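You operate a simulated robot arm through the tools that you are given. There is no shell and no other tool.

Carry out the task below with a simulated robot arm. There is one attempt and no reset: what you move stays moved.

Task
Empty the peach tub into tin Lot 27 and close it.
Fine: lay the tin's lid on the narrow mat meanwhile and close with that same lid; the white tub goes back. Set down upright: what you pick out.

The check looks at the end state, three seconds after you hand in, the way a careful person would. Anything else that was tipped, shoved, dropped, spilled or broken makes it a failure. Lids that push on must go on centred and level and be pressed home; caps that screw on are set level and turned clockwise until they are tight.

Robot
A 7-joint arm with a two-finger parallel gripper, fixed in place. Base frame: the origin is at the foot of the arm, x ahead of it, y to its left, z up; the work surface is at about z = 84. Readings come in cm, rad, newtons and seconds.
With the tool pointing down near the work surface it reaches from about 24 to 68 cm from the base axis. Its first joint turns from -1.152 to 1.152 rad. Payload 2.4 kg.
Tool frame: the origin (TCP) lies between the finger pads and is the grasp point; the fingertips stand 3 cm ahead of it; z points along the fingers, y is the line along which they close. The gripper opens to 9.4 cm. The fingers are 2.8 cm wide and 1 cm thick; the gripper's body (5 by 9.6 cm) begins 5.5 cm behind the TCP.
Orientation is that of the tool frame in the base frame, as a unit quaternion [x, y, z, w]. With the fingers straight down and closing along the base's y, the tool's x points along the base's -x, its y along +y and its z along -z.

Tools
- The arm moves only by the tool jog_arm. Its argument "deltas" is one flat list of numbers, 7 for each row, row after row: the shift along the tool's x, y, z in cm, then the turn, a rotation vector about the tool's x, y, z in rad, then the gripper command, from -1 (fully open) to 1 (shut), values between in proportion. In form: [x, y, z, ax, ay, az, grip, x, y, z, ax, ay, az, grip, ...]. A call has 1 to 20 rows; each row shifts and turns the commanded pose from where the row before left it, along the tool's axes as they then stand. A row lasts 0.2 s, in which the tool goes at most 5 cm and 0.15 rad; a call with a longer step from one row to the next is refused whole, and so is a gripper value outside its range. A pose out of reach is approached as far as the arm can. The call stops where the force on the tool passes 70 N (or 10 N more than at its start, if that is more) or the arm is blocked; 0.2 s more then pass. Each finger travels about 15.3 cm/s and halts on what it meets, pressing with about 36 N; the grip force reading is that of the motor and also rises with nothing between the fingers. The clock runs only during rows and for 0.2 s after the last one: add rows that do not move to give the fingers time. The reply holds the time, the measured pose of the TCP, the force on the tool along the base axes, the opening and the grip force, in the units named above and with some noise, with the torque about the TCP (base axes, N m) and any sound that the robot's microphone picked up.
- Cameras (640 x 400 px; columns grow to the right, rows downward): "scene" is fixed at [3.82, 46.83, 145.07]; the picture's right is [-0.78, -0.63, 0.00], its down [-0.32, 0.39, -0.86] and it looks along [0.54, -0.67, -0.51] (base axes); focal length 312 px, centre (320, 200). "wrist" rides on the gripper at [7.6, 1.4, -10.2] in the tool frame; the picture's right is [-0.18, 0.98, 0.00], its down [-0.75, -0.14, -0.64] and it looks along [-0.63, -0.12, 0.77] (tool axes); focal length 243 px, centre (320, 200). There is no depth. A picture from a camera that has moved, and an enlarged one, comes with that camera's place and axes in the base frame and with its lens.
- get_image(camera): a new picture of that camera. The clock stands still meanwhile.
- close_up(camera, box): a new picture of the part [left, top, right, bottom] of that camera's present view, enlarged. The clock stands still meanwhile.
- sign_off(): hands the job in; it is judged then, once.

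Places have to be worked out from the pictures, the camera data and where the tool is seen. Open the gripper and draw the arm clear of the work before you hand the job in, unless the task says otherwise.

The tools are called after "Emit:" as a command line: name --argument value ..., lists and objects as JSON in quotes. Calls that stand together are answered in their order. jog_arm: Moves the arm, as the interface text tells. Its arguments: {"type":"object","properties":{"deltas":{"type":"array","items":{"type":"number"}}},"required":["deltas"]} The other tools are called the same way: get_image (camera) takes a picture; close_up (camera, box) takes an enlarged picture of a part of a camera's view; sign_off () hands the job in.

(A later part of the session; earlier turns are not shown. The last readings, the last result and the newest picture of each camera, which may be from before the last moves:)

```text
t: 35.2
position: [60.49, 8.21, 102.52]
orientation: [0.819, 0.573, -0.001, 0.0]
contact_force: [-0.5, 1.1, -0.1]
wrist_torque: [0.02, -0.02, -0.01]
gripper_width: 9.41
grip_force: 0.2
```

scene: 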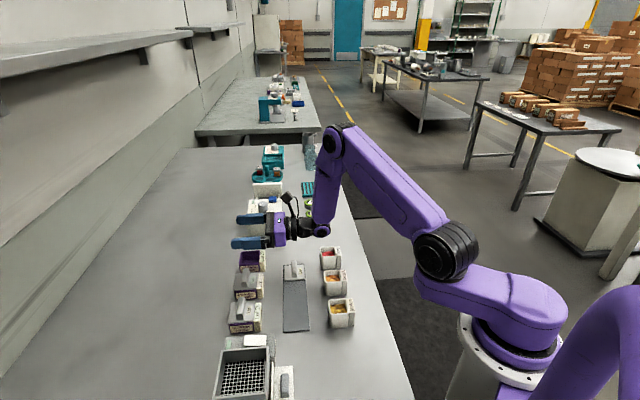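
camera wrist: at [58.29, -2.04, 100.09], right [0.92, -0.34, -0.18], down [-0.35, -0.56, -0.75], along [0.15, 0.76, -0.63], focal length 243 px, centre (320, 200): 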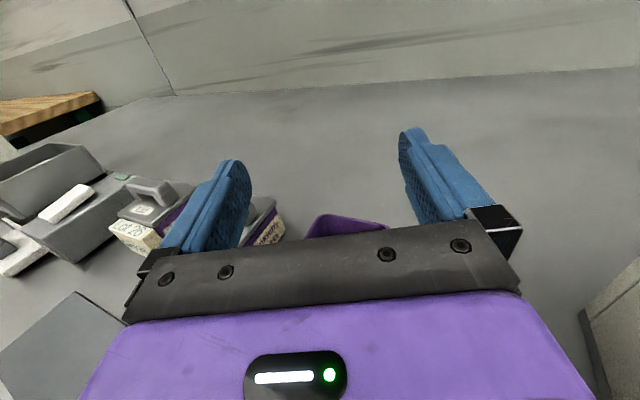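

Tool is vertical again. I yaw back to the 135° heading and travel at z≈102 to above the peach tub.

Emit:
jog_arm --deltas '[0, 0, 0, 0, 0, -0.14185, -1, 0, 0, 0, 0, 0, -0.14185, -1, 0, 0, 0, 0, 0, -0.14185, -1, 0, 0, 0, 0, 0, -0.14185, -1, 0, 0, 0, 0, 0, -0.14185, -1, 0, 0, 0, 0, 0, -0.14185, -1, 0, 0, 0, 0, 0, -0.14185, -1, 0, 0, 0, 0, 0, -0.14185, -1, 1.1, -2.26, 0, 0, 0, 0, -1, 1.1, -2.26, 0, 0, 0, 0, -1, 1.1, -2.26, 0, 0, 0, 0, -1, 1.1, -2.26, 0, 0, 0, 0, -1, 1.1, -2.26, 0, 0, 0, 0, -1, 1.1, -2.26, 0, 0, 0, 0, -1, 1.1, -2.26, 0, 0, 0, 0, -1, 1.1, -2.26, 0, 0, 0, 0, -1, 1.1, -2.26, 0, 0, 0, 0, -1, 1.12, -2.3, 0, 0, 0, 0, -1, 0, 0, 0, 0, 0, 0, -1, 0, 0, 0, 0, 0, 0, -1]'

Emit:
get_image --camera "wrist"

Emit:
get_image --camera "scene"

```text
t: 39.4
position: [36.73, -0.06, 102.32]
orientation: [0.382, 0.924, 0.0, 0.0]
contact_force: [0.3, 0.8, 0.2]
wrist_torque: [0.0, 0.02, 0.0]
gripper_width: 9.42
grip_force: 0.0
```

```text
taken
camera wrist: at [32.31, 6.31, 112.65], right [0.82, 0.57, 0.0], down [0.43, -0.63, 0.64], along [0.36, -0.53, -0.77], focal length 243 px, centre (320, 200)
```

wrist: 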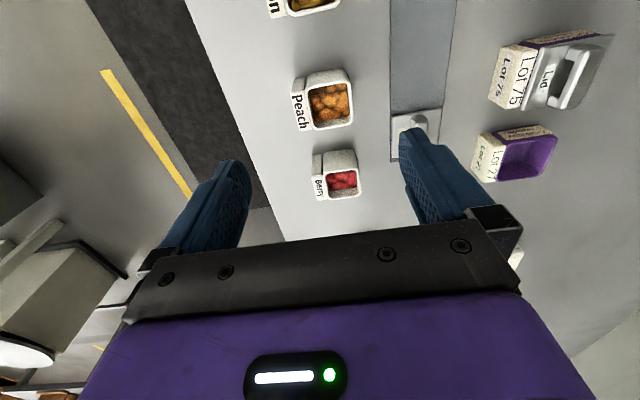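

```text
taken
```

scene: 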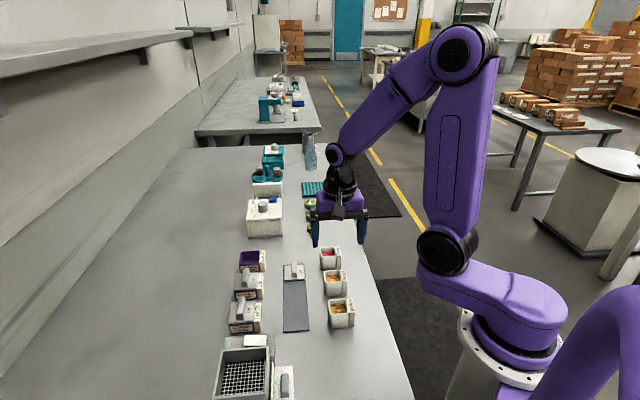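

The arm is above the peach tub. I enlarge the wrist view of the tub to fix its centre and label block extents.

Emit:
close_up --camera "wrist" --box '[278, 60, 374, 136]'

Emit:
close_up --camera "scene" --box '[316, 262, 356, 302]'

```text
5.26 times, centred on (326, 98) of wrist
camera zoom: at [32.31, 6.31, 112.65], right [0.82, 0.57, 0.0], down [0.43, -0.63, 0.64], along [0.36, -0.53, -0.77], focal length 1277 px, centre (288, 737)
```

zoom: 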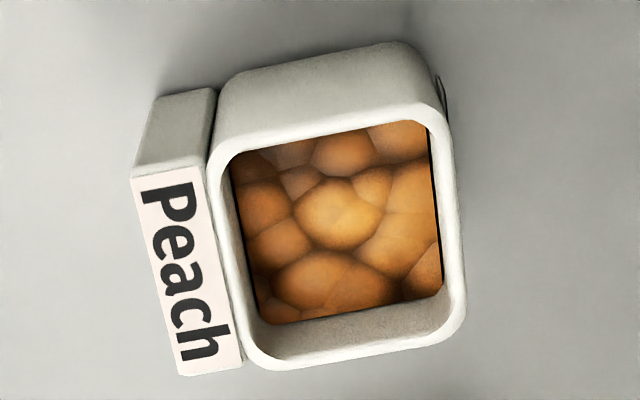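

```text
10.00 times, centred on (336, 282) of scene
camera zoom: at [3.82, 46.83, 145.07], right [-0.78, -0.63, 0.0], down [-0.32, 0.39, -0.86], along [0.54, -0.67, -0.51], focal length 3119 px, centre (160, -620)
```

zoom: 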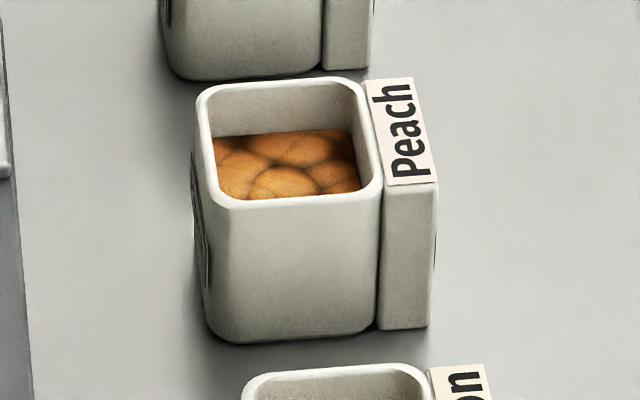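

Tub+block spans w −29.0…−23.3 (mid −26.15), rim about z≈88.8. I shift slightly, tilt the tool 35° so the fingers point along the row (toward Berry) and descend to z≈94 for a check.

Emit:
jog_arm --deltas '[-0.03, 0.22, 0, 0, 0, 0, -1, 0, 0, 0, 0, -0.1222, 0, -1, 0, 0, 0, 0, -0.1222, 0, -1, 0, 0, 0, 0, -0.1222, 0, -1, 0, 0, 0, 0, -0.1222, 0, -1, 0, 0, 0, 0, -0.1222, 0, -1, 1.148, 0, 1.638, 0, 0, 0, -1, 1.148, 0, 1.638, 0, 0, 0, -1, 1.148, 0, 1.638, 0, 0, 0, -1, 1.148, 0, 1.638, 0, 0, 0, -1, 0, 0, 0, 0, 0, 0, -1, 0, 0, 0, 0, 0, 0, -1]'

Emit:
get_image --camera "scene"

Emit:
get_image --camera "wrist"

Emit:
close_up --camera "scene" --box '[270, 210, 398, 330]'

```text
t: 42.0
position: [36.54, 0.14, 94.49]
orientation: [0.364, 0.881, -0.115, 0.278]
contact_force: [0.5, 0.4, -0.1]
wrist_torque: [0.0, -0.01, 0.0]
gripper_width: 9.38
grip_force: 0.0
```

```text
taken
```

scene: 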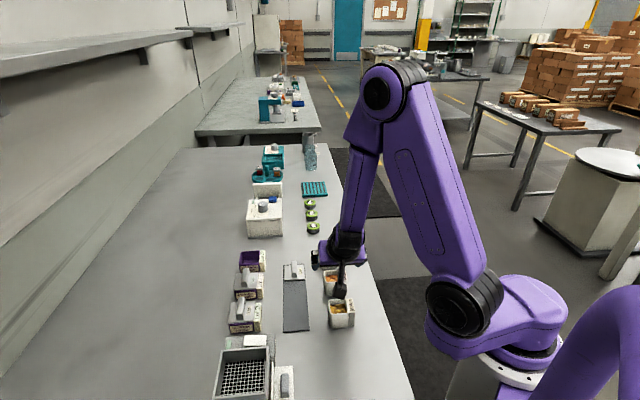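

```text
taken
camera wrist: at [29.03, 9.71, 98.47], right [0.8, 0.59, 0.11], down [0.08, -0.28, 0.96], along [0.59, -0.76, -0.27], focal length 243 px, centre (320, 200)
```

wrist: 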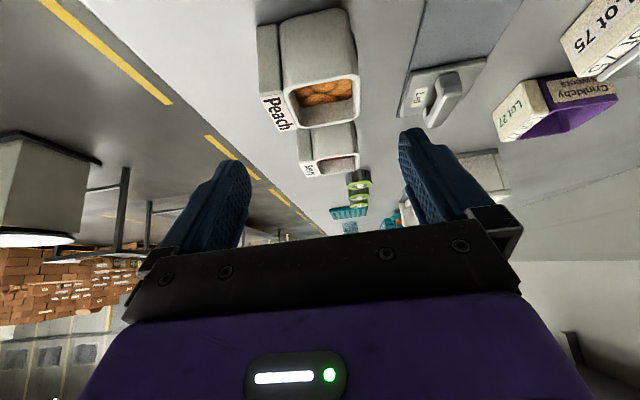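

```text
3.33 times, centred on (334, 270) of scene
camera zoom: at [3.82, 46.84, 145.07], right [-0.78, -0.63, 0.0], down [-0.32, 0.39, -0.86], along [0.54, -0.67, -0.51], focal length 1040 px, centre (273, -33)
```

zoom: 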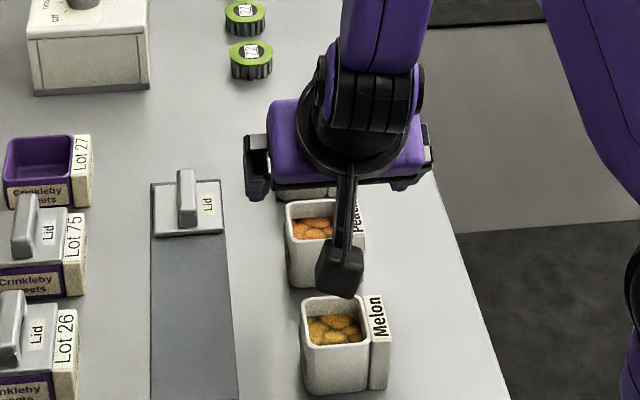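

Actual TCP is (36.56, 0.16), about 0.28 cm too far toward Melon and 0.19 off sideways; the camera box clears the Melon tub by the computed margin. I correct and descend to z≈91.

Emit:
jog_arm --deltas '[-0.229, 0.19, 0.161, 0, 0, 0, -1, 0.574, 0, 0.819, 0, 0, 0, -1, 0.574, 0, 0.819, 0, 0, 0, -1, 0.574, 0, 0.819, 0, 0, 0, -1, 0.287, 0, 0.41, 0, 0, 0, -1, 0, 0, 0, 0, 0, 0, -1, 0, 0, 0, 0, 0, 0, -1]'

Emit:
close_up --camera "scene" --box '[290, 230, 386, 330]'

Emit:
get_image --camera "wrist"

```text
t: 43.6
position: [37.96, -0.03, 91.74]
orientation: [0.365, 0.882, -0.118, 0.275]
contact_force: [0.2, -1.1, 0.1]
wrist_torque: [0.01, -0.01, -0.02]
gripper_width: 9.41
grip_force: 0.0
out of reach, approached as far as the arm can: row 4, 5
```

```text
4.00 times, centred on (338, 280) of scene
camera zoom: at [3.82, 46.83, 145.07], right [-0.78, -0.63, 0.0], down [-0.32, 0.39, -0.86], along [0.54, -0.67, -0.51], focal length 1248 px, centre (248, -120)
```

zoom: 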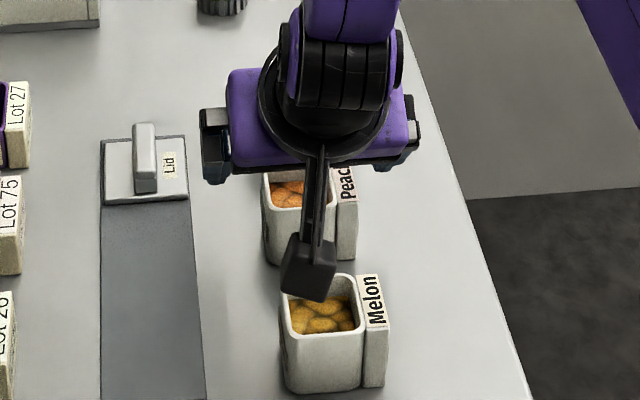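

```text
taken
camera wrist: at [30.25, 9.51, 95.76], right [0.8, 0.59, 0.1], down [0.08, -0.27, 0.96], along [0.59, -0.76, -0.27], focal length 243 px, centre (320, 200)
```

wrist: 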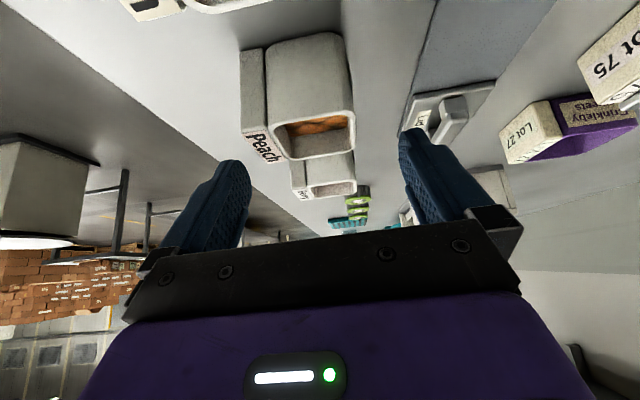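

The arm can't hold this 35° lean so close to its base (z≈91.7 was as low as it got), so I back straight up, return to vertical, and check where I am.

Emit:
jog_arm --deltas '[-1.148, 0, -1.638, 0, 0, 0, -1, -1.148, 0, -1.638, 0, 0, 0, -1, -1.148, 0, -1.638, 0, 0, 0, -1, -1.148, 0, -1.638, 0, 0, 0, -1, -1.148, 0, -1.638, 0, 0, 0, -1, 0, 0, 0, 0, 0.1222, 0, -1, 0, 0, 0, 0, 0.1222, 0, -1, 0, 0, 0, 0, 0.1222, 0, -1, 0, 0, 0, 0, 0.1222, 0, -1, 0, 0, 0, 0, 0.1222, 0, -1, 0, 0, 0, 0, 0, 0, -1, 0, 0, 0, 0, 0, 0, -1]'

Emit:
get_image --camera "scene"

```text
t: 46.2
position: [37.81, -0.1, 101.78]
orientation: [0.382, 0.924, 0.0, 0.001]
contact_force: [-0.1, 0.6, 0.1]
wrist_torque: [0.0, -0.01, 0.02]
gripper_width: 9.41
grip_force: 0.1
```

```text
taken
```

scene: 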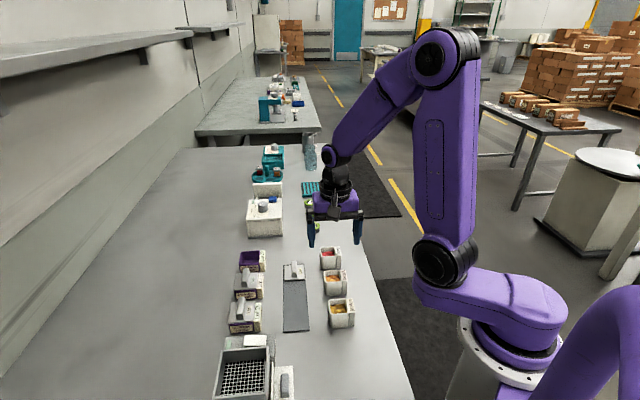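

Back to vertical at (37.8, −0.1, 101.8). I now test the lean the other way (wrist on the outward side): yaw 90° to heading 45°, then tilt inward 35° up high.

Emit:
jog_arm --deltas '[0, 0, 0, 0, 0, 0.1428, -1, 0, 0, 0, 0, 0, 0.1428, -1, 0, 0, 0, 0, 0, 0.1428, -1, 0, 0, 0, 0, 0, 0.1428, -1, 0, 0, 0, 0, 0, 0.1428, -1, 0, 0, 0, 0, 0, 0.1428, -1, 0, 0, 0, 0, 0, 0.1428, -1, 0, 0, 0, 0, 0, 0.1428, -1, 0, 0, 0, 0, 0, 0.1428, -1, 0, 0, 0, 0, 0, 0.1428, -1, 0, 0, 0, 0, 0, 0.1428, -1, 0, 0, 0, 0, -0.1222, 0, -1, 0, 0, 0, 0, -0.1222, 0, -1, 0, 0, 0, 0, -0.1222, 0, -1, 0, 0, 0, 0, -0.1222, 0, -1, 0, 0, 0, 0, -0.1222, 0, -1, 0, 0, 0, 0, 0, 0, -1, 0, 0, 0, 0, 0, 0, -1]'

Emit:
get_image --camera "scene"

Emit:
get_image --camera "wrist"

```text
t: 50.0
position: [37.72, 0.01, 101.69]
orientation: [0.881, 0.365, -0.279, 0.115]
contact_force: [0.2, 0.4, -0.4]
wrist_torque: [-0.01, 0.01, -0.01]
gripper_width: 9.43
grip_force: 0.0
```

```text
taken
```

scene: 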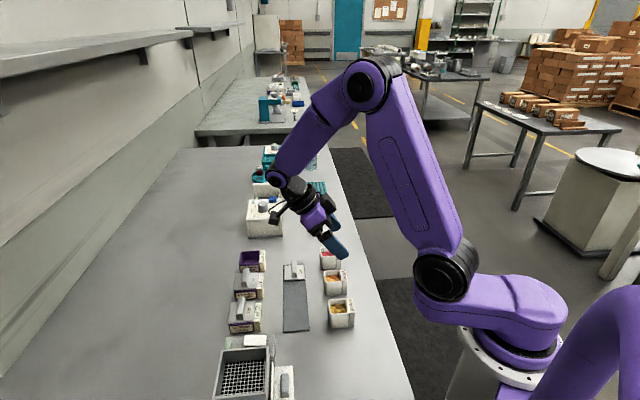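

```text
taken
camera wrist: at [47.31, 7.53, 105.79], right [0.59, -0.8, 0.11], down [-0.28, -0.08, 0.96], along [-0.76, -0.59, -0.27], focal length 243 px, centre (320, 200)
```

wrist: 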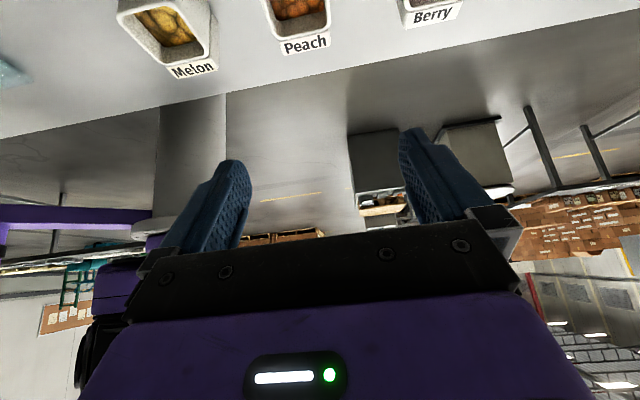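

The inward lean is easily reachable, so I'll grasp the peach tub this way (fingers closing along the row on its plain side walls, wrist over the mat side). I set the lean to 40°, align, and descend to z≈94.

Emit:
jog_arm --deltas '[0, 0, 0, 0, -0.087, 0, -0.5, 0.591, -0.148, -0.496, 0, 0, 0, -0.5, 1.236, 0, 1.4725, 0, 0, 0, -0.5, 1.236, 0, 1.4725, 0, 0, 0, -0.5, 1.236, 0, 1.4725, 0, 0, 0, -0.5, 1.236, 0, 1.4725, 0, 0, 0, -0.5, 0, 0, 0, 0, 0, 0, -0.5, 0, 0, 0, 0, 0, 0, -0.5]'

Emit:
close_up --camera "scene" --box '[264, 220, 392, 320]'

Emit:
get_image --camera "wrist"

```text
t: 51.8
position: [38.37, 0.65, 93.85]
orientation: [0.868, 0.36, -0.317, 0.131]
contact_force: [-0.2, 0.7, -0.6]
wrist_torque: [0.03, 0.01, 0.01]
gripper_width: 7.02
grip_force: 0.1
```

```text
4.00 times, centred on (328, 270) of scene
camera zoom: at [3.82, 46.83, 145.07], right [-0.78, -0.63, 0.0], down [-0.32, 0.39, -0.86], along [0.54, -0.67, -0.51], focal length 1248 px, centre (288, -80)
```

zoom: 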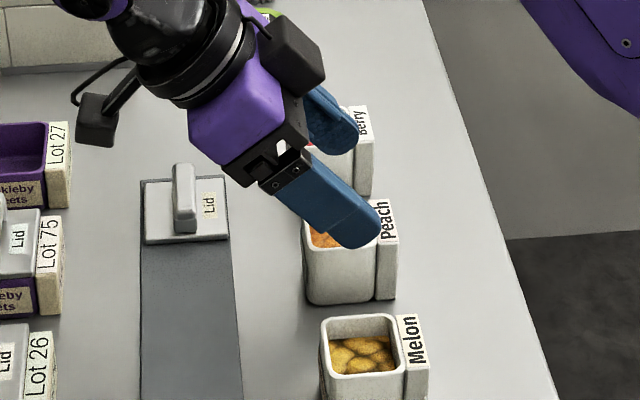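

```text
taken
camera wrist: at [48.09, 8.36, 96.91], right [0.6, -0.79, 0.12], down [-0.22, -0.02, 0.98], along [-0.77, -0.61, -0.18], focal length 243 px, centre (320, 200)
```

wrist: 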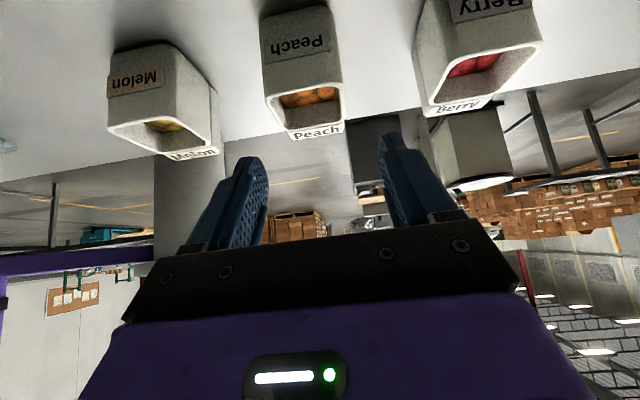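

Aligned within 0.2 cm (I shift 0.16 along the row). Fingers at 7 cm opening clear the tub and its neighbours; I descend to z≈89.5 and check.

Emit:
jog_arm --deltas '[0, -0.16, 0, 0, 0, 0, -0.5, 0.722, 0, 0.86, 0, 0, 0, -0.5, 0.722, 0, 0.86, 0, 0, 0, -0.5, 0.722, 0, 0.86, 0, 0, 0, -0.5, 0.722, 0, 0.86, 0, 0, 0, -0.5, 0, 0, 0, 0, 0, 0, -0.5, 0, 0, 0, 0, 0, 0, -0.5]'

Emit:
close_up --camera "scene" --box '[264, 230, 392, 320]'

Emit:
get_image --camera "wrist"

```text
t: 53.4
position: [38.19, 0.7, 89.4]
orientation: [0.868, 0.361, -0.315, 0.131]
contact_force: [1.0, 1.0, -1.2]
wrist_torque: [-0.03, -0.01, -0.02]
gripper_width: 7.06
grip_force: 0.1
```

```text
4.44 times, centred on (328, 275) of scene
camera zoom: at [3.82, 46.83, 145.07], right [-0.78, -0.63, 0.0], down [-0.32, 0.39, -0.86], along [0.54, -0.67, -0.51], focal length 1386 px, centre (284, -133)
```

zoom: 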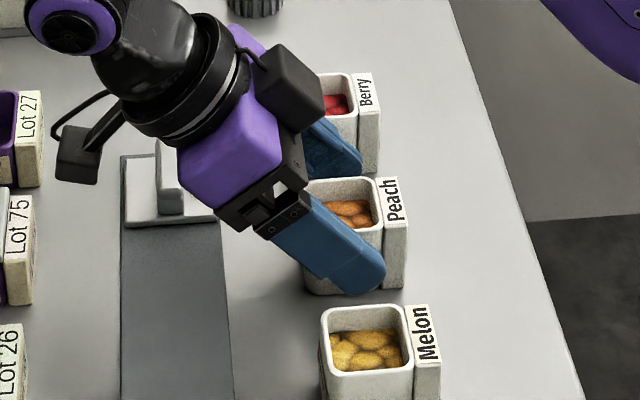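

```text
taken
camera wrist: at [47.92, 8.5, 92.43], right [0.6, -0.79, 0.12], down [-0.22, -0.02, 0.98], along [-0.77, -0.61, -0.18], focal length 243 px, centre (320, 200)
```

wrist: 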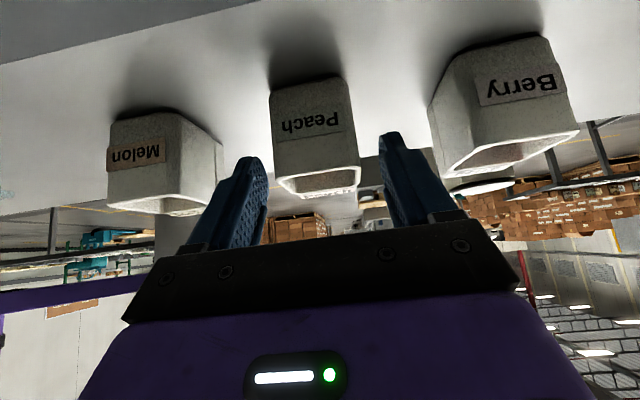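

Fingers straddle the peach tub with gaps on both sides. I go down the last 1.5 cm.

Emit:
jog_arm --deltas '[0.3215, 0, 0.383, 0, 0, 0, -0.5, 0.3215, 0, 0.383, 0, 0, 0, -0.5, 0.3215, 0, 0.383, 0, 0, 0, -0.5, 0, 0, 0, 0, 0, 0, -0.5, 0, 0, 0, 0, 0, 0, -0.5]'

Emit:
close_up --camera "wrist" --box '[160, 60, 480, 260]'

Emit:
close_up --camera "scene" --box '[290, 240, 386, 310]'

```text
t: 54.6
position: [38.05, 0.82, 88.0]
orientation: [0.868, 0.361, -0.315, 0.131]
contact_force: [0.3, -0.2, -0.2]
wrist_torque: [0.03, 0.01, -0.01]
gripper_width: 7.05
grip_force: 0.0
```

```text
2.00 times, centred on (320, 160) of wrist
camera zoom: at [47.91, 8.48, 90.97], right [0.6, -0.79, 0.12], down [-0.22, -0.02, 0.98], along [-0.77, -0.61, -0.18], focal length 485 px, centre (320, 280)
```

zoom: 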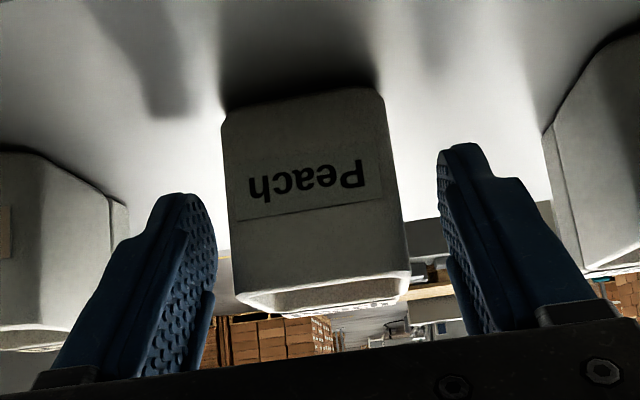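

```text
5.71 times, centred on (338, 275) of scene
camera zoom: at [3.82, 46.84, 145.07], right [-0.78, -0.63, 0.0], down [-0.32, 0.39, -0.86], along [0.54, -0.67, -0.51], focal length 1782 px, centre (217, -229)
```

zoom: 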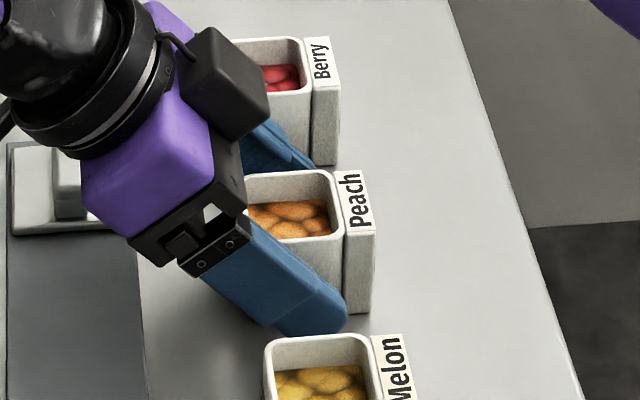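

The pads flank the tub evenly. I close the grip and let it settle.

Emit:
jog_arm --deltas '[0, 0, 0, 0, 0, 0, 0, 0, 0, 0, 0, 0, 0, 0.3, 0, 0, 0, 0, 0, 0, 1, 0, 0, 0, 0, 0, 0, 1, 0, 0, 0, 0, 0, 0, 1, 0, 0, 0, 0, 0, 0, 1]'

Emit:
close_up --camera "wrist" --box '[160, 60, 480, 260]'

Emit:
close_up --camera "scene" --box '[290, 240, 386, 310]'

```text
t: 56.0
position: [38.08, 0.73, 87.97]
orientation: [0.868, 0.361, -0.316, 0.132]
contact_force: [0.2, -1.2, -0.2]
wrist_torque: [-0.01, 0.02, -0.05]
gripper_width: 4.77
grip_force: 36.3
```

```text
2.00 times, centred on (320, 160) of wrist
camera zoom: at [47.91, 8.48, 90.97], right [0.6, -0.79, 0.12], down [-0.22, -0.02, 0.98], along [-0.77, -0.61, -0.18], focal length 485 px, centre (320, 280)
```

zoom: 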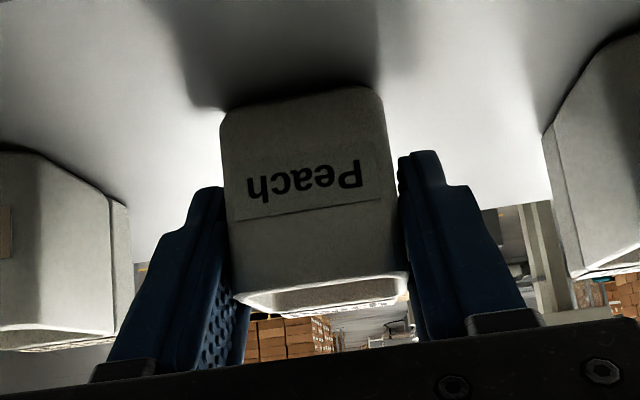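

```text
5.71 times, centred on (338, 275) of scene
camera zoom: at [3.82, 46.84, 145.07], right [-0.78, -0.63, 0.0], down [-0.32, 0.39, -0.86], along [0.54, -0.67, -0.51], focal length 1782 px, centre (217, -229)
```

zoom: 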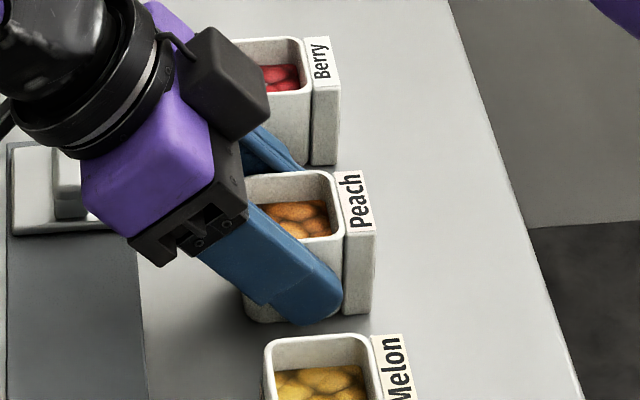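

Firm grip on the tub (4.77 cm, 36 N) with the tub undisturbed. I lift straight up slowly and check.

Emit:
jog_arm --deltas '[-0.1929, 0, -0.2298, 0, 0, 0, 1, -0.3215, 0, -0.383, 0, 0, 0, 1, -0.3215, 0, -0.383, 0, 0, 0, 1, -0.3215, 0, -0.383, 0, 0, 0, 1, -0.3215, 0, -0.383, 0, 0, 0, 1, 0, 0, 0, 0, 0, 0, 1]'

Emit:
close_up --camera "scene" --box '[280, 230, 386, 310]'

Emit:
get_image --camera "wrist"

```text
t: 57.4
position: [38.15, 0.8, 90.26]
orientation: [0.868, 0.361, -0.315, 0.131]
contact_force: [-0.1, 0.9, -0.6]
wrist_torque: [-0.01, -0.02, 0.02]
gripper_width: 4.75
grip_force: 36.2
```

```text
5.00 times, centred on (333, 270) of scene
camera zoom: at [3.82, 46.83, 145.07], right [-0.78, -0.63, 0.0], down [-0.32, 0.39, -0.86], along [0.54, -0.67, -0.51], focal length 1560 px, centre (255, -150)
```

zoom: 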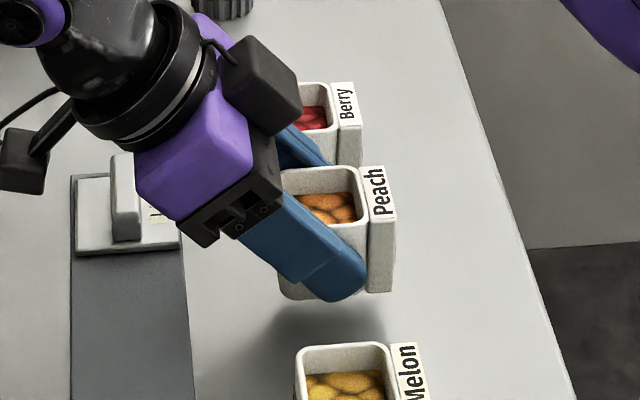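

```text
taken
camera wrist: at [47.87, 8.49, 93.28], right [0.6, -0.79, 0.12], down [-0.22, -0.02, 0.98], along [-0.77, -0.61, -0.18], focal length 243 px, centre (320, 200)
```

wrist: 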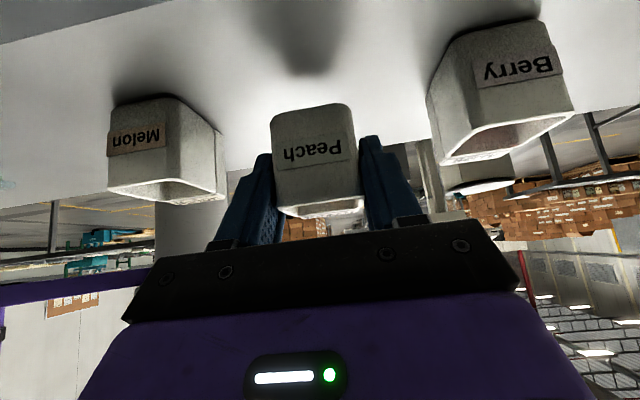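

The tub lifted cleanly and hangs upright. I raise it to z≈102, still upright.

Emit:
jog_arm --deltas '[-0.643, 0, -0.766, 0, 0, 0, 1, -0.9645, 0, -1.149, 0, 0, 0, 1, -0.9645, 0, -1.149, 0, 0, 0, 1, -0.9645, 0, -1.149, 0, 0, 0, 1, -0.9645, 0, -1.149, 0, 0, 0, 1, -0.9645, 0, -1.149, 0, 0, 0, 1, -0.9645, 0, -1.149, 0, 0, 0, 1, -0.643, 0, -0.766, 0, 0, 0, 1, 0, 0, 0, 0, 0, 0, 1]'

Emit:
get_image --camera "scene"

```text
t: 59.4
position: [38.09, 0.81, 101.31]
orientation: [0.868, 0.361, -0.316, 0.131]
contact_force: [-0.5, 0.0, -0.6]
wrist_torque: [0.03, -0.01, -0.03]
gripper_width: 4.76
grip_force: 35.8
```

```text
taken
```

scene: 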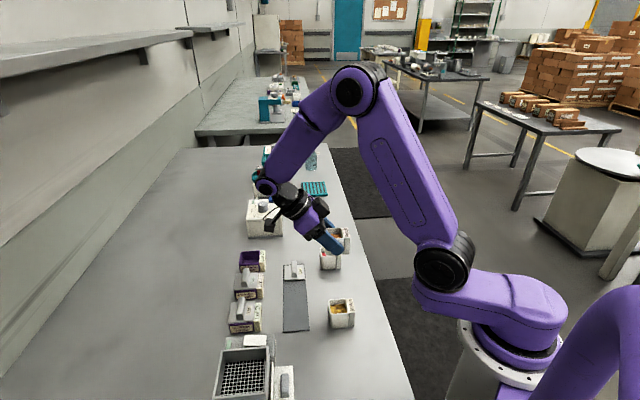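

Tub is at z≈101, upright. I yaw it 25° to the pouring heading and carry it toward the tin, still upright.

Emit:
jog_arm --deltas '[0, 0, 0, -0.0561, 0, -0.0668, 1, 0, 0, 0, -0.0561, 0, -0.0668, 1, 0, 0, 0, -0.0561, 0, -0.0668, 1, 0, 0, 0, -0.0561, 0, -0.0668, 1, 0, 0, 0, -0.0561, 0, -0.0668, 1, 0.923, 1.411, -0.775, 0, 0, 0, 1, 0.923, 1.411, -0.775, 0, 0, 0, 1, 0.923, 1.411, -0.775, 0, 0, 0, 1, 0.923, 1.411, -0.775, 0, 0, 0, 1, 0.923, 1.411, -0.775, 0, 0, 0, 1, 0.923, 1.411, -0.775, 0, 0, 0, 1, 0.923, 1.411, -0.775, 0, 0, 0, 1, 0.923, 1.411, -0.775, 0, 0, 0, 1, 0, 0, 0, 0, 0, 0, 1]'

Emit:
get_image --camera "scene"

Emit:
get_image --camera "wrist"

```text
t: 62.4
position: [51.95, 6.0, 101.53]
orientation: [0.769, 0.54, -0.28, 0.197]
contact_force: [-0.1, -0.1, 0.2]
wrist_torque: [0.01, -0.01, 0.03]
gripper_width: 4.75
grip_force: 36.0
```

```text
taken
```

scene: 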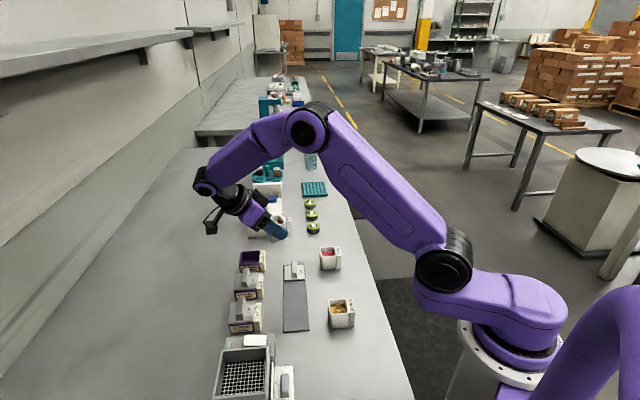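

```text
taken
camera wrist: at [57.59, 17.16, 104.44], right [0.88, -0.47, 0.12], down [-0.19, -0.11, 0.98], along [-0.44, -0.88, -0.18], focal length 243 px, centre (320, 200)
```

wrist: 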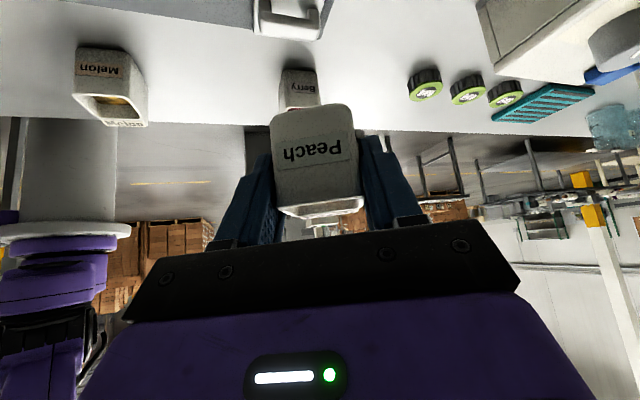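

All steady. I tilt the tub 20° (well short of spilling) and move to beside/above the tin at z≈98.

Emit:
jog_arm --deltas '[0, 0, 0, 0, 0.0873, 0, 1, 0, 0, 0, 0, 0.0873, 0, 1, 0, 0, 0, 0, 0.0873, 0, 1, 0, 0, 0, 0, 0.0873, 0, 1, 1.111, 0.945, 0.061, 0, 0, 0, 1, 1.111, 0.945, 0.061, 0, 0, 0, 1, 1.111, 0.945, 0.061, 0, 0, 0, 1, 1.111, 0.945, 0.061, 0, 0, 0, 1, 1.111, 0.945, 0.061, 0, 0, 0, 1, 1.111, 0.945, 0.061, 0, 0, 0, 1, 1.111, 0.945, 0.061, 0, 0, 0, 1, 1.111, 0.945, 0.061, 0, 0, 0, 1, 0, 0, 0, 0, 0, 0, 1]'

Emit:
close_up --camera "scene" --box '[190, 180, 318, 280]'

Emit:
get_image --camera "wrist"

```text
t: 65.2
position: [61.8, 11.16, 97.8]
orientation: [0.806, 0.565, -0.142, 0.101]
contact_force: [0.4, 0.9, -1.8]
wrist_torque: [0.0, -0.01, -0.02]
gripper_width: 4.76
grip_force: 35.6
```

```text
4.00 times, centred on (254, 230) of scene
camera zoom: at [3.82, 46.84, 145.07], right [-0.78, -0.63, 0.0], down [-0.32, 0.39, -0.86], along [0.54, -0.67, -0.51], focal length 1248 px, centre (584, 80)
```

zoom: 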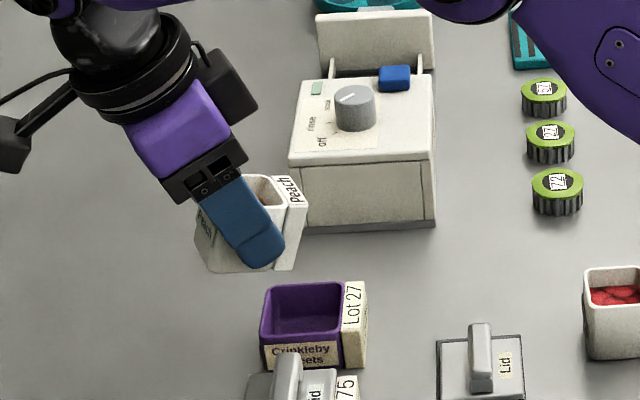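

```text
taken
camera wrist: at [66.88, 20.5, 104.86], right [0.87, -0.5, 0.06], down [-0.3, -0.41, 0.86], along [-0.4, -0.76, -0.5], focal length 243 px, centre (320, 200)
```

wrist: 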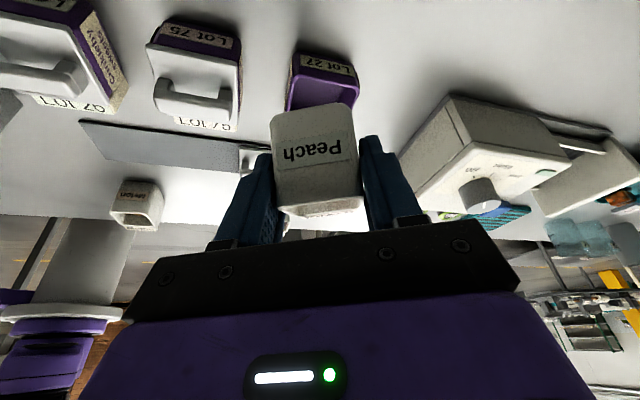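

Tub is lined up with the tin (sideways error <0.1 cm). I tilt to 40° while lowering to z≈94.3 so its lip stands over the tin.

Emit:
jog_arm --deltas '[0.319, 0, 0.834, 0, 0.0873, 0, 1, 0.2455, 0, 0.858, 0, 0.0873, 0, 1, 0.17, 0, 0.876, 0, 0.0873, 0, 1, 0.093, 0, 0.888, 0, 0.0873, 0, 1, 0, 0, 0, 0, 0, 0, 1]'

Emit:
close_up --camera "scene" --box '[200, 200, 312, 280]'

Emit:
get_image --camera "wrist"

```text
t: 66.4
position: [61.89, 11.25, 94.4]
orientation: [0.819, 0.574, 0.0, -0.001]
contact_force: [-0.5, -0.1, -0.9]
wrist_torque: [0.02, -0.01, -0.04]
gripper_width: 4.76
grip_force: 35.3
```

```text
5.00 times, centred on (256, 240) of scene
camera zoom: at [3.82, 46.83, 145.07], right [-0.78, -0.63, 0.0], down [-0.32, 0.39, -0.86], along [0.54, -0.67, -0.51], focal length 1560 px, centre (640, 0)
```

zoom: 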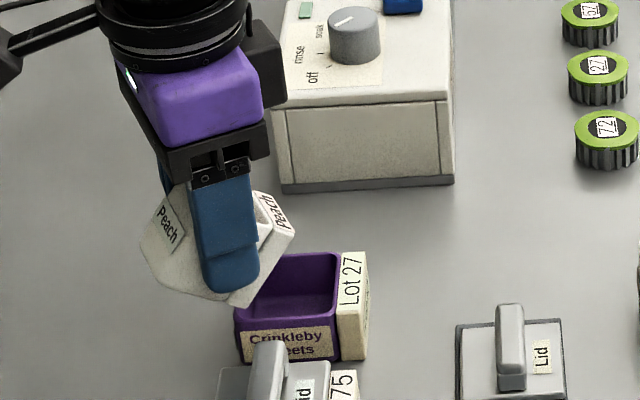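

```text
taken
camera wrist: at [65.93, 17.75, 104.63], right [0.86, -0.51, 0.0], down [-0.39, -0.66, 0.64], along [-0.33, -0.55, -0.77], focal length 243 px, centre (320, 200)
```

wrist: 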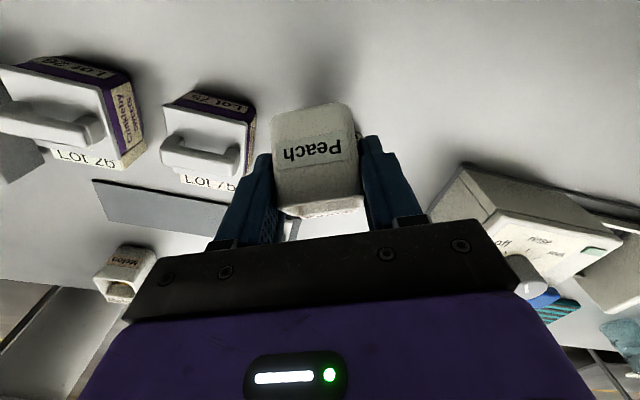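

Everything is where computed, with the tub ~1 cm clear of the tin rim. I continue the tilt slowly to 60°, keeping the lip over the opening.

Emit:
jog_arm --deltas '[-0.075, 0, 0.1, 0, 0.04363, 0, 1, -0.0793, 0, 0.0966, 0, 0.04363, 0, 1, -0.0834, 0, 0.0931, 0, 0.04363, 0, 1, -0.0874, 0, 0.0894, 0, 0.04363, 0, 1, -0.0912, 0, 0.0855, 0, 0.04363, 0, 1, -0.0949, 0, 0.0814, 0, 0.04363, 0, 1, -0.0983, 0, 0.0772, 0, 0.04363, 0, 1, -0.1016, 0, 0.0728, 0, 0.04363, 0, 1, 0, 0, 0, 0, 0, 0, 1]'

Emit:
close_up --camera "scene" --box '[200, 200, 312, 280]'

Emit:
close_up --camera "wrist" --box '[200, 60, 440, 240]'

```text
t: 68.4
position: [61.69, 10.62, 93.57]
orientation: [0.806, 0.566, 0.143, -0.1]
contact_force: [0.0, 0.0, 0.0]
wrist_torque: [0.02, 0.01, 0.0]
gripper_width: 4.77
grip_force: 36.0
```

```text
5.00 times, centred on (256, 240) of scene
camera zoom: at [3.82, 46.83, 145.07], right [-0.78, -0.63, 0.0], down [-0.32, 0.39, -0.86], along [0.54, -0.67, -0.51], focal length 1560 px, centre (640, 0)
```

zoom: 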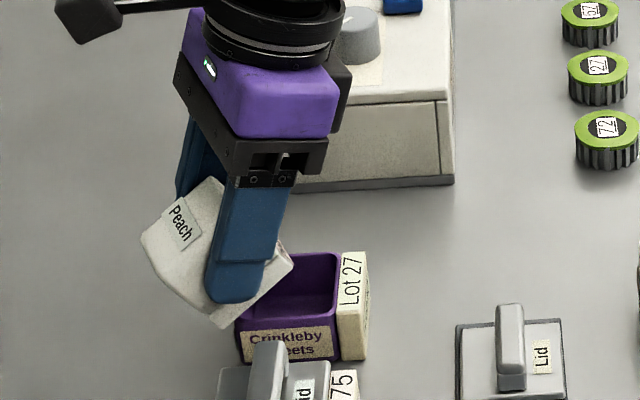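

```text
2.22 times, centred on (320, 150) of wrist
camera zoom: at [64.3, 13.52, 105.76], right [0.87, -0.5, -0.06], down [-0.45, -0.82, 0.34], along [-0.22, -0.27, -0.94], focal length 539 px, centre (320, 311)
```

zoom: 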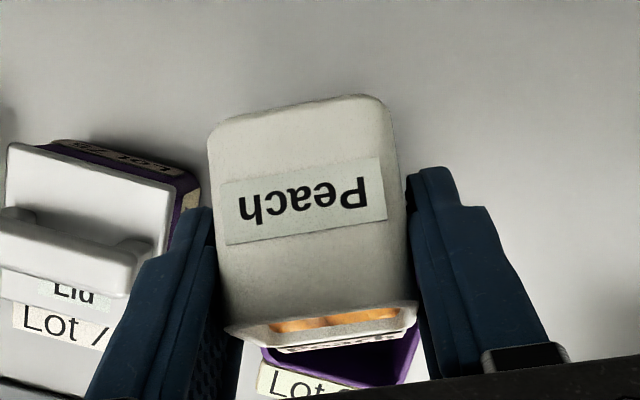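

Seen from above, the mouth sits over the opening but the 25° skew between tub and tin leaves little sideways margin. I turn the tub to be square with the tin (heading 45°) about the tin's axis while holding the tilt; I'll keep the tool pitch below horizontal so the wrist stays clear of Berry.

Emit:
jog_arm --deltas '[-0.007, 0.2065, -0.0026, -0.02487, 0, 0.06835, 1, -0.007, 0.2065, -0.0026, -0.02487, 0, 0.06835, 1, -0.007, 0.2065, -0.0026, -0.02487, 0, 0.06835, 1, -0.007, 0.2065, -0.0026, -0.02487, 0, 0.06835, 1, -0.007, 0.2065, -0.0026, -0.02487, 0, 0.06835, 1, -0.007, 0.2065, -0.0026, -0.02487, 0, 0.06835, 1, 0, 0, 0, 0, 0, 0, 1, 0, 0, 0, 0, 0, 0, 1]'

Emit:
close_up --camera "wrist" --box '[200, 60, 440, 240]'

Emit:
close_up --camera "scene" --box '[216, 220, 280, 276]'

```text
t: 70.2
position: [62.76, 9.89, 93.61]
orientation: [0.91, 0.377, 0.16, -0.067]
contact_force: [-0.2, -0.6, -0.3]
wrist_torque: [-0.03, -0.03, -0.01]
gripper_width: 4.73
grip_force: 36.1
```

```text
2.22 times, centred on (320, 150) of wrist
camera zoom: at [66.4, 11.41, 105.8], right [0.57, -0.82, -0.06], down [-0.76, -0.56, 0.35], along [-0.32, -0.15, -0.94], focal length 539 px, centre (320, 311)
```

zoom: 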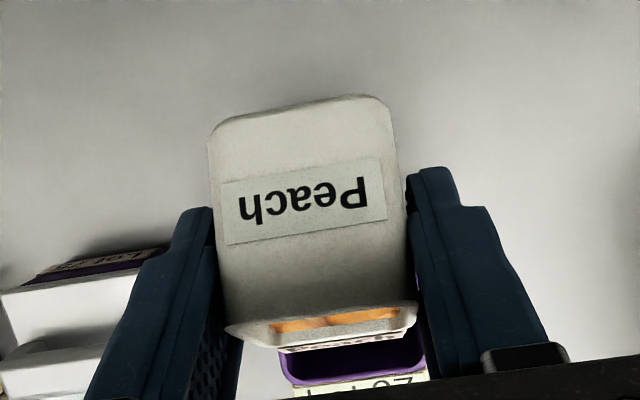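

```text
7.14 times, centred on (248, 248) of scene
camera zoom: at [3.82, 46.84, 145.07], right [-0.78, -0.63, 0.0], down [-0.32, 0.39, -0.86], along [0.54, -0.67, -0.51], focal length 2228 px, centre (834, -143)
```

zoom: 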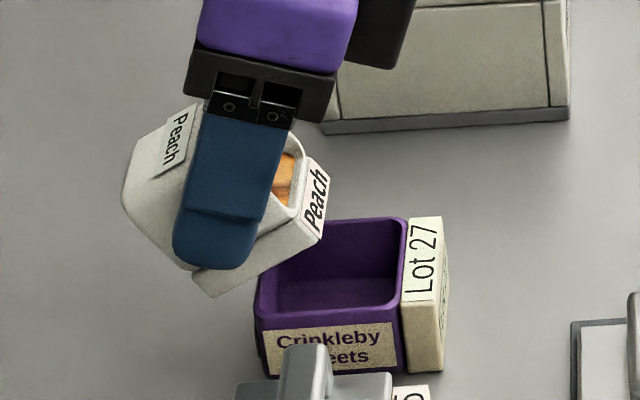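

Tub and tin are now square and aligned sideways within ~0.1 cm (both at l≈−37.45), with the lip over the opening. I continue the slow tilt to 75°.

Emit:
jog_arm --deltas '[-0.1379, 0, 0.0914, 0, 0.04363, 0, 1, -0.1417, 0, 0.0853, 0, 0.04363, 0, 1, -0.1453, 0, 0.079, 0, 0.04363, 0, 1, -0.1486, 0, 0.0726, 0, 0.04363, 0, 1, -0.1516, 0, 0.066, 0, 0.04363, 0, 1, -0.1544, 0, 0.0594, 0, 0.04363, 0, 1, 0, 0, 0, 0, 0, 0, 1]'

Emit:
close_up --camera "scene" --box '[216, 220, 280, 276]'

Emit:
close_up --camera "wrist" --box '[200, 60, 440, 240]'

```text
t: 71.8
position: [62.42, 9.54, 92.63]
orientation: [0.881, 0.365, 0.278, -0.115]
contact_force: [-0.9, 0.8, -0.2]
wrist_torque: [0.0, 0.02, 0.0]
gripper_width: 4.74
grip_force: 36.0
```

```text
7.14 times, centred on (248, 248) of scene
camera zoom: at [3.82, 46.83, 145.07], right [-0.78, -0.63, 0.0], down [-0.32, 0.39, -0.86], along [0.54, -0.67, -0.51], focal length 2228 px, centre (834, -143)
```

zoom: 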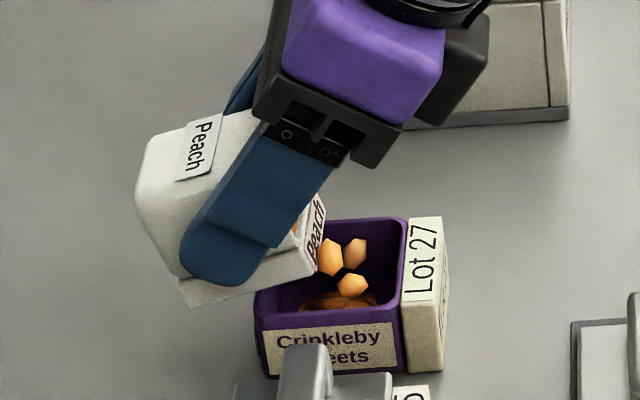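

```text
2.22 times, centred on (320, 150) of wrist
camera zoom: at [63.61, 8.72, 105.46], right [0.59, -0.8, -0.11], down [-0.8, -0.6, 0.09], along [-0.14, 0.03, -0.99], focal length 539 px, centre (320, 311)
```

zoom: 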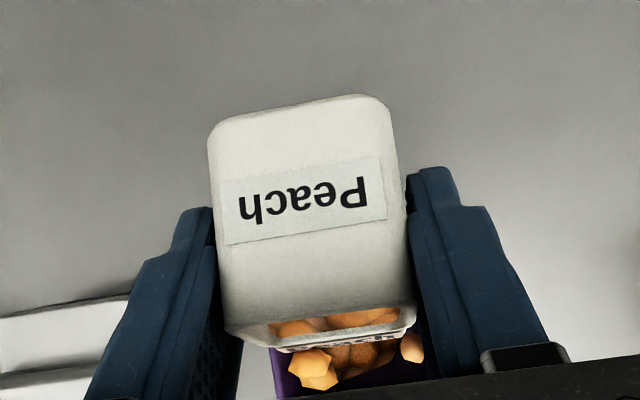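

Pieces are dropping neatly into the tin. I keep tilting slowly to 90° with the lip held in place.

Emit:
jog_arm --deltas '[-0.1432, 0, 0.0011, 0, 0.04363, 0, 1, -0.1431, 0, -0.0052, 0, 0.04363, 0, 1, -0.1428, 0, -0.0114, 0, 0.04363, 0, 1, -0.1421, 0, -0.0176, 0, 0.04363, 0, 1, -0.1412, 0, -0.0238, 0, 0.04363, 0, 1, -0.14, 0, -0.0299, 0, 0.04363, 0, 1, 0, 0, 0, 0, 0, 0, 1]'

Emit:
close_up --camera "scene" --box '[216, 220, 280, 276]'

Emit:
close_up --camera "wrist" --box '[200, 60, 440, 240]'

```text
t: 73.4
position: [61.93, 9.11, 92.23]
orientation: [0.837, 0.347, 0.39, -0.163]
contact_force: [-0.2, -0.7, 0.6]
wrist_torque: [0.01, 0.0, -0.03]
gripper_width: 4.77
grip_force: 35.9
```

```text
7.14 times, centred on (248, 248) of scene
camera zoom: at [3.82, 46.84, 145.07], right [-0.78, -0.63, 0.0], down [-0.32, 0.39, -0.86], along [0.54, -0.67, -0.51], focal length 2228 px, centre (834, -143)
```

zoom: 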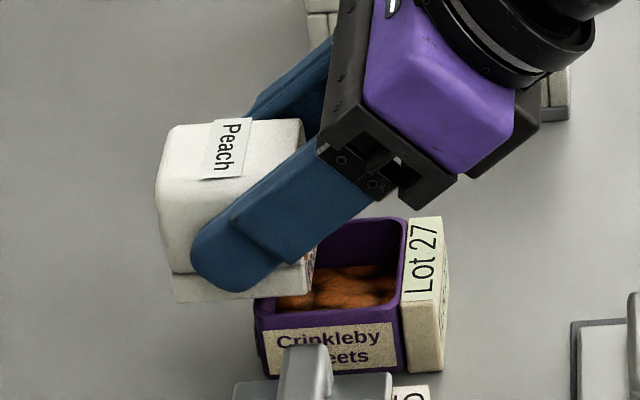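

```text
2.22 times, centred on (320, 150) of wrist
camera zoom: at [60.75, 5.92, 104.6], right [0.61, -0.78, -0.14], down [-0.79, -0.59, -0.17], along [0.04, 0.21, -0.98], focal length 539 px, centre (320, 311)
```

zoom: 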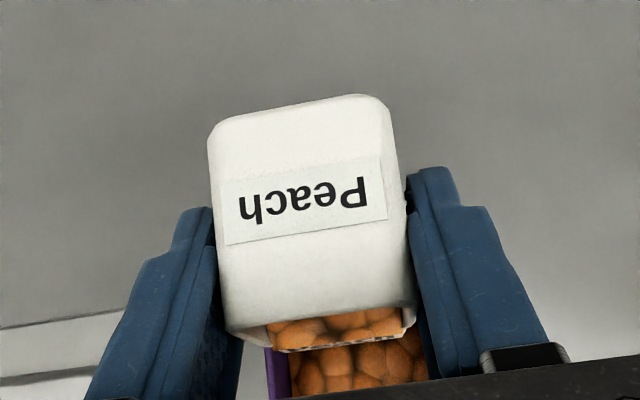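

The tin is filling well and nothing has gone astray. I continue to 105°.

Emit:
jog_arm --deltas '[-0.0931, 0, -0.0851, 0, 0.04363, 0, 1, -0.0893, 0, -0.089, 0, 0.04363, 0, 1, -0.0854, 0, -0.0928, 0, 0.04363, 0, 1, -0.0813, 0, -0.0964, 0, 0.04363, 0, 1, -0.077, 0, -0.0999, 0, 0.04363, 0, 1, -0.0725, 0, -0.1032, 0, 0.04363, 0, 1, 0, 0, 0, 0, 0, 0, 1]'

Emit:
close_up --camera "scene" --box '[216, 220, 296, 276]'

Emit:
close_up --camera "wrist" --box '[200, 60, 440, 240]'

```text
t: 75.0
position: [61.33, 8.44, 92.14]
orientation: [0.779, 0.322, 0.497, -0.206]
contact_force: [0.6, 0.2, -1.0]
wrist_torque: [0.0, 0.02, -0.01]
gripper_width: 4.72
grip_force: 35.7
```

```text
7.14 times, centred on (256, 248) of scene
camera zoom: at [3.82, 46.83, 145.07], right [-0.78, -0.63, 0.0], down [-0.32, 0.39, -0.86], along [0.54, -0.67, -0.51], focal length 2228 px, centre (777, -143)
```

zoom: 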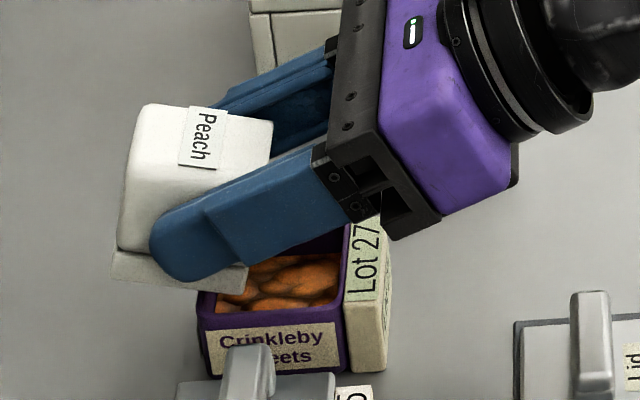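

```text
2.22 times, centred on (320, 150) of wrist
camera zoom: at [58.06, 3.08, 103.39], right [0.64, -0.75, -0.17], down [-0.74, -0.54, -0.41], along [0.22, 0.39, -0.9], focal length 539 px, centre (320, 311)
```

zoom: 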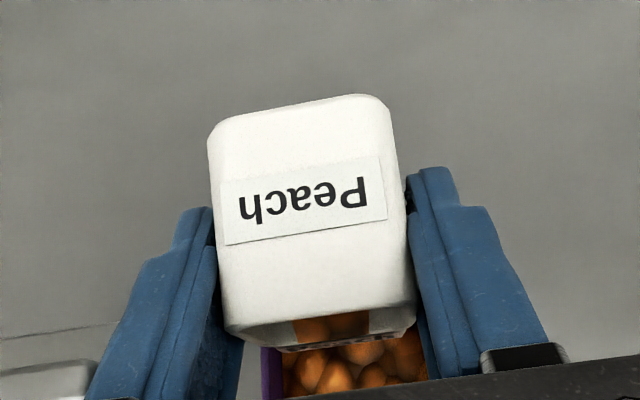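

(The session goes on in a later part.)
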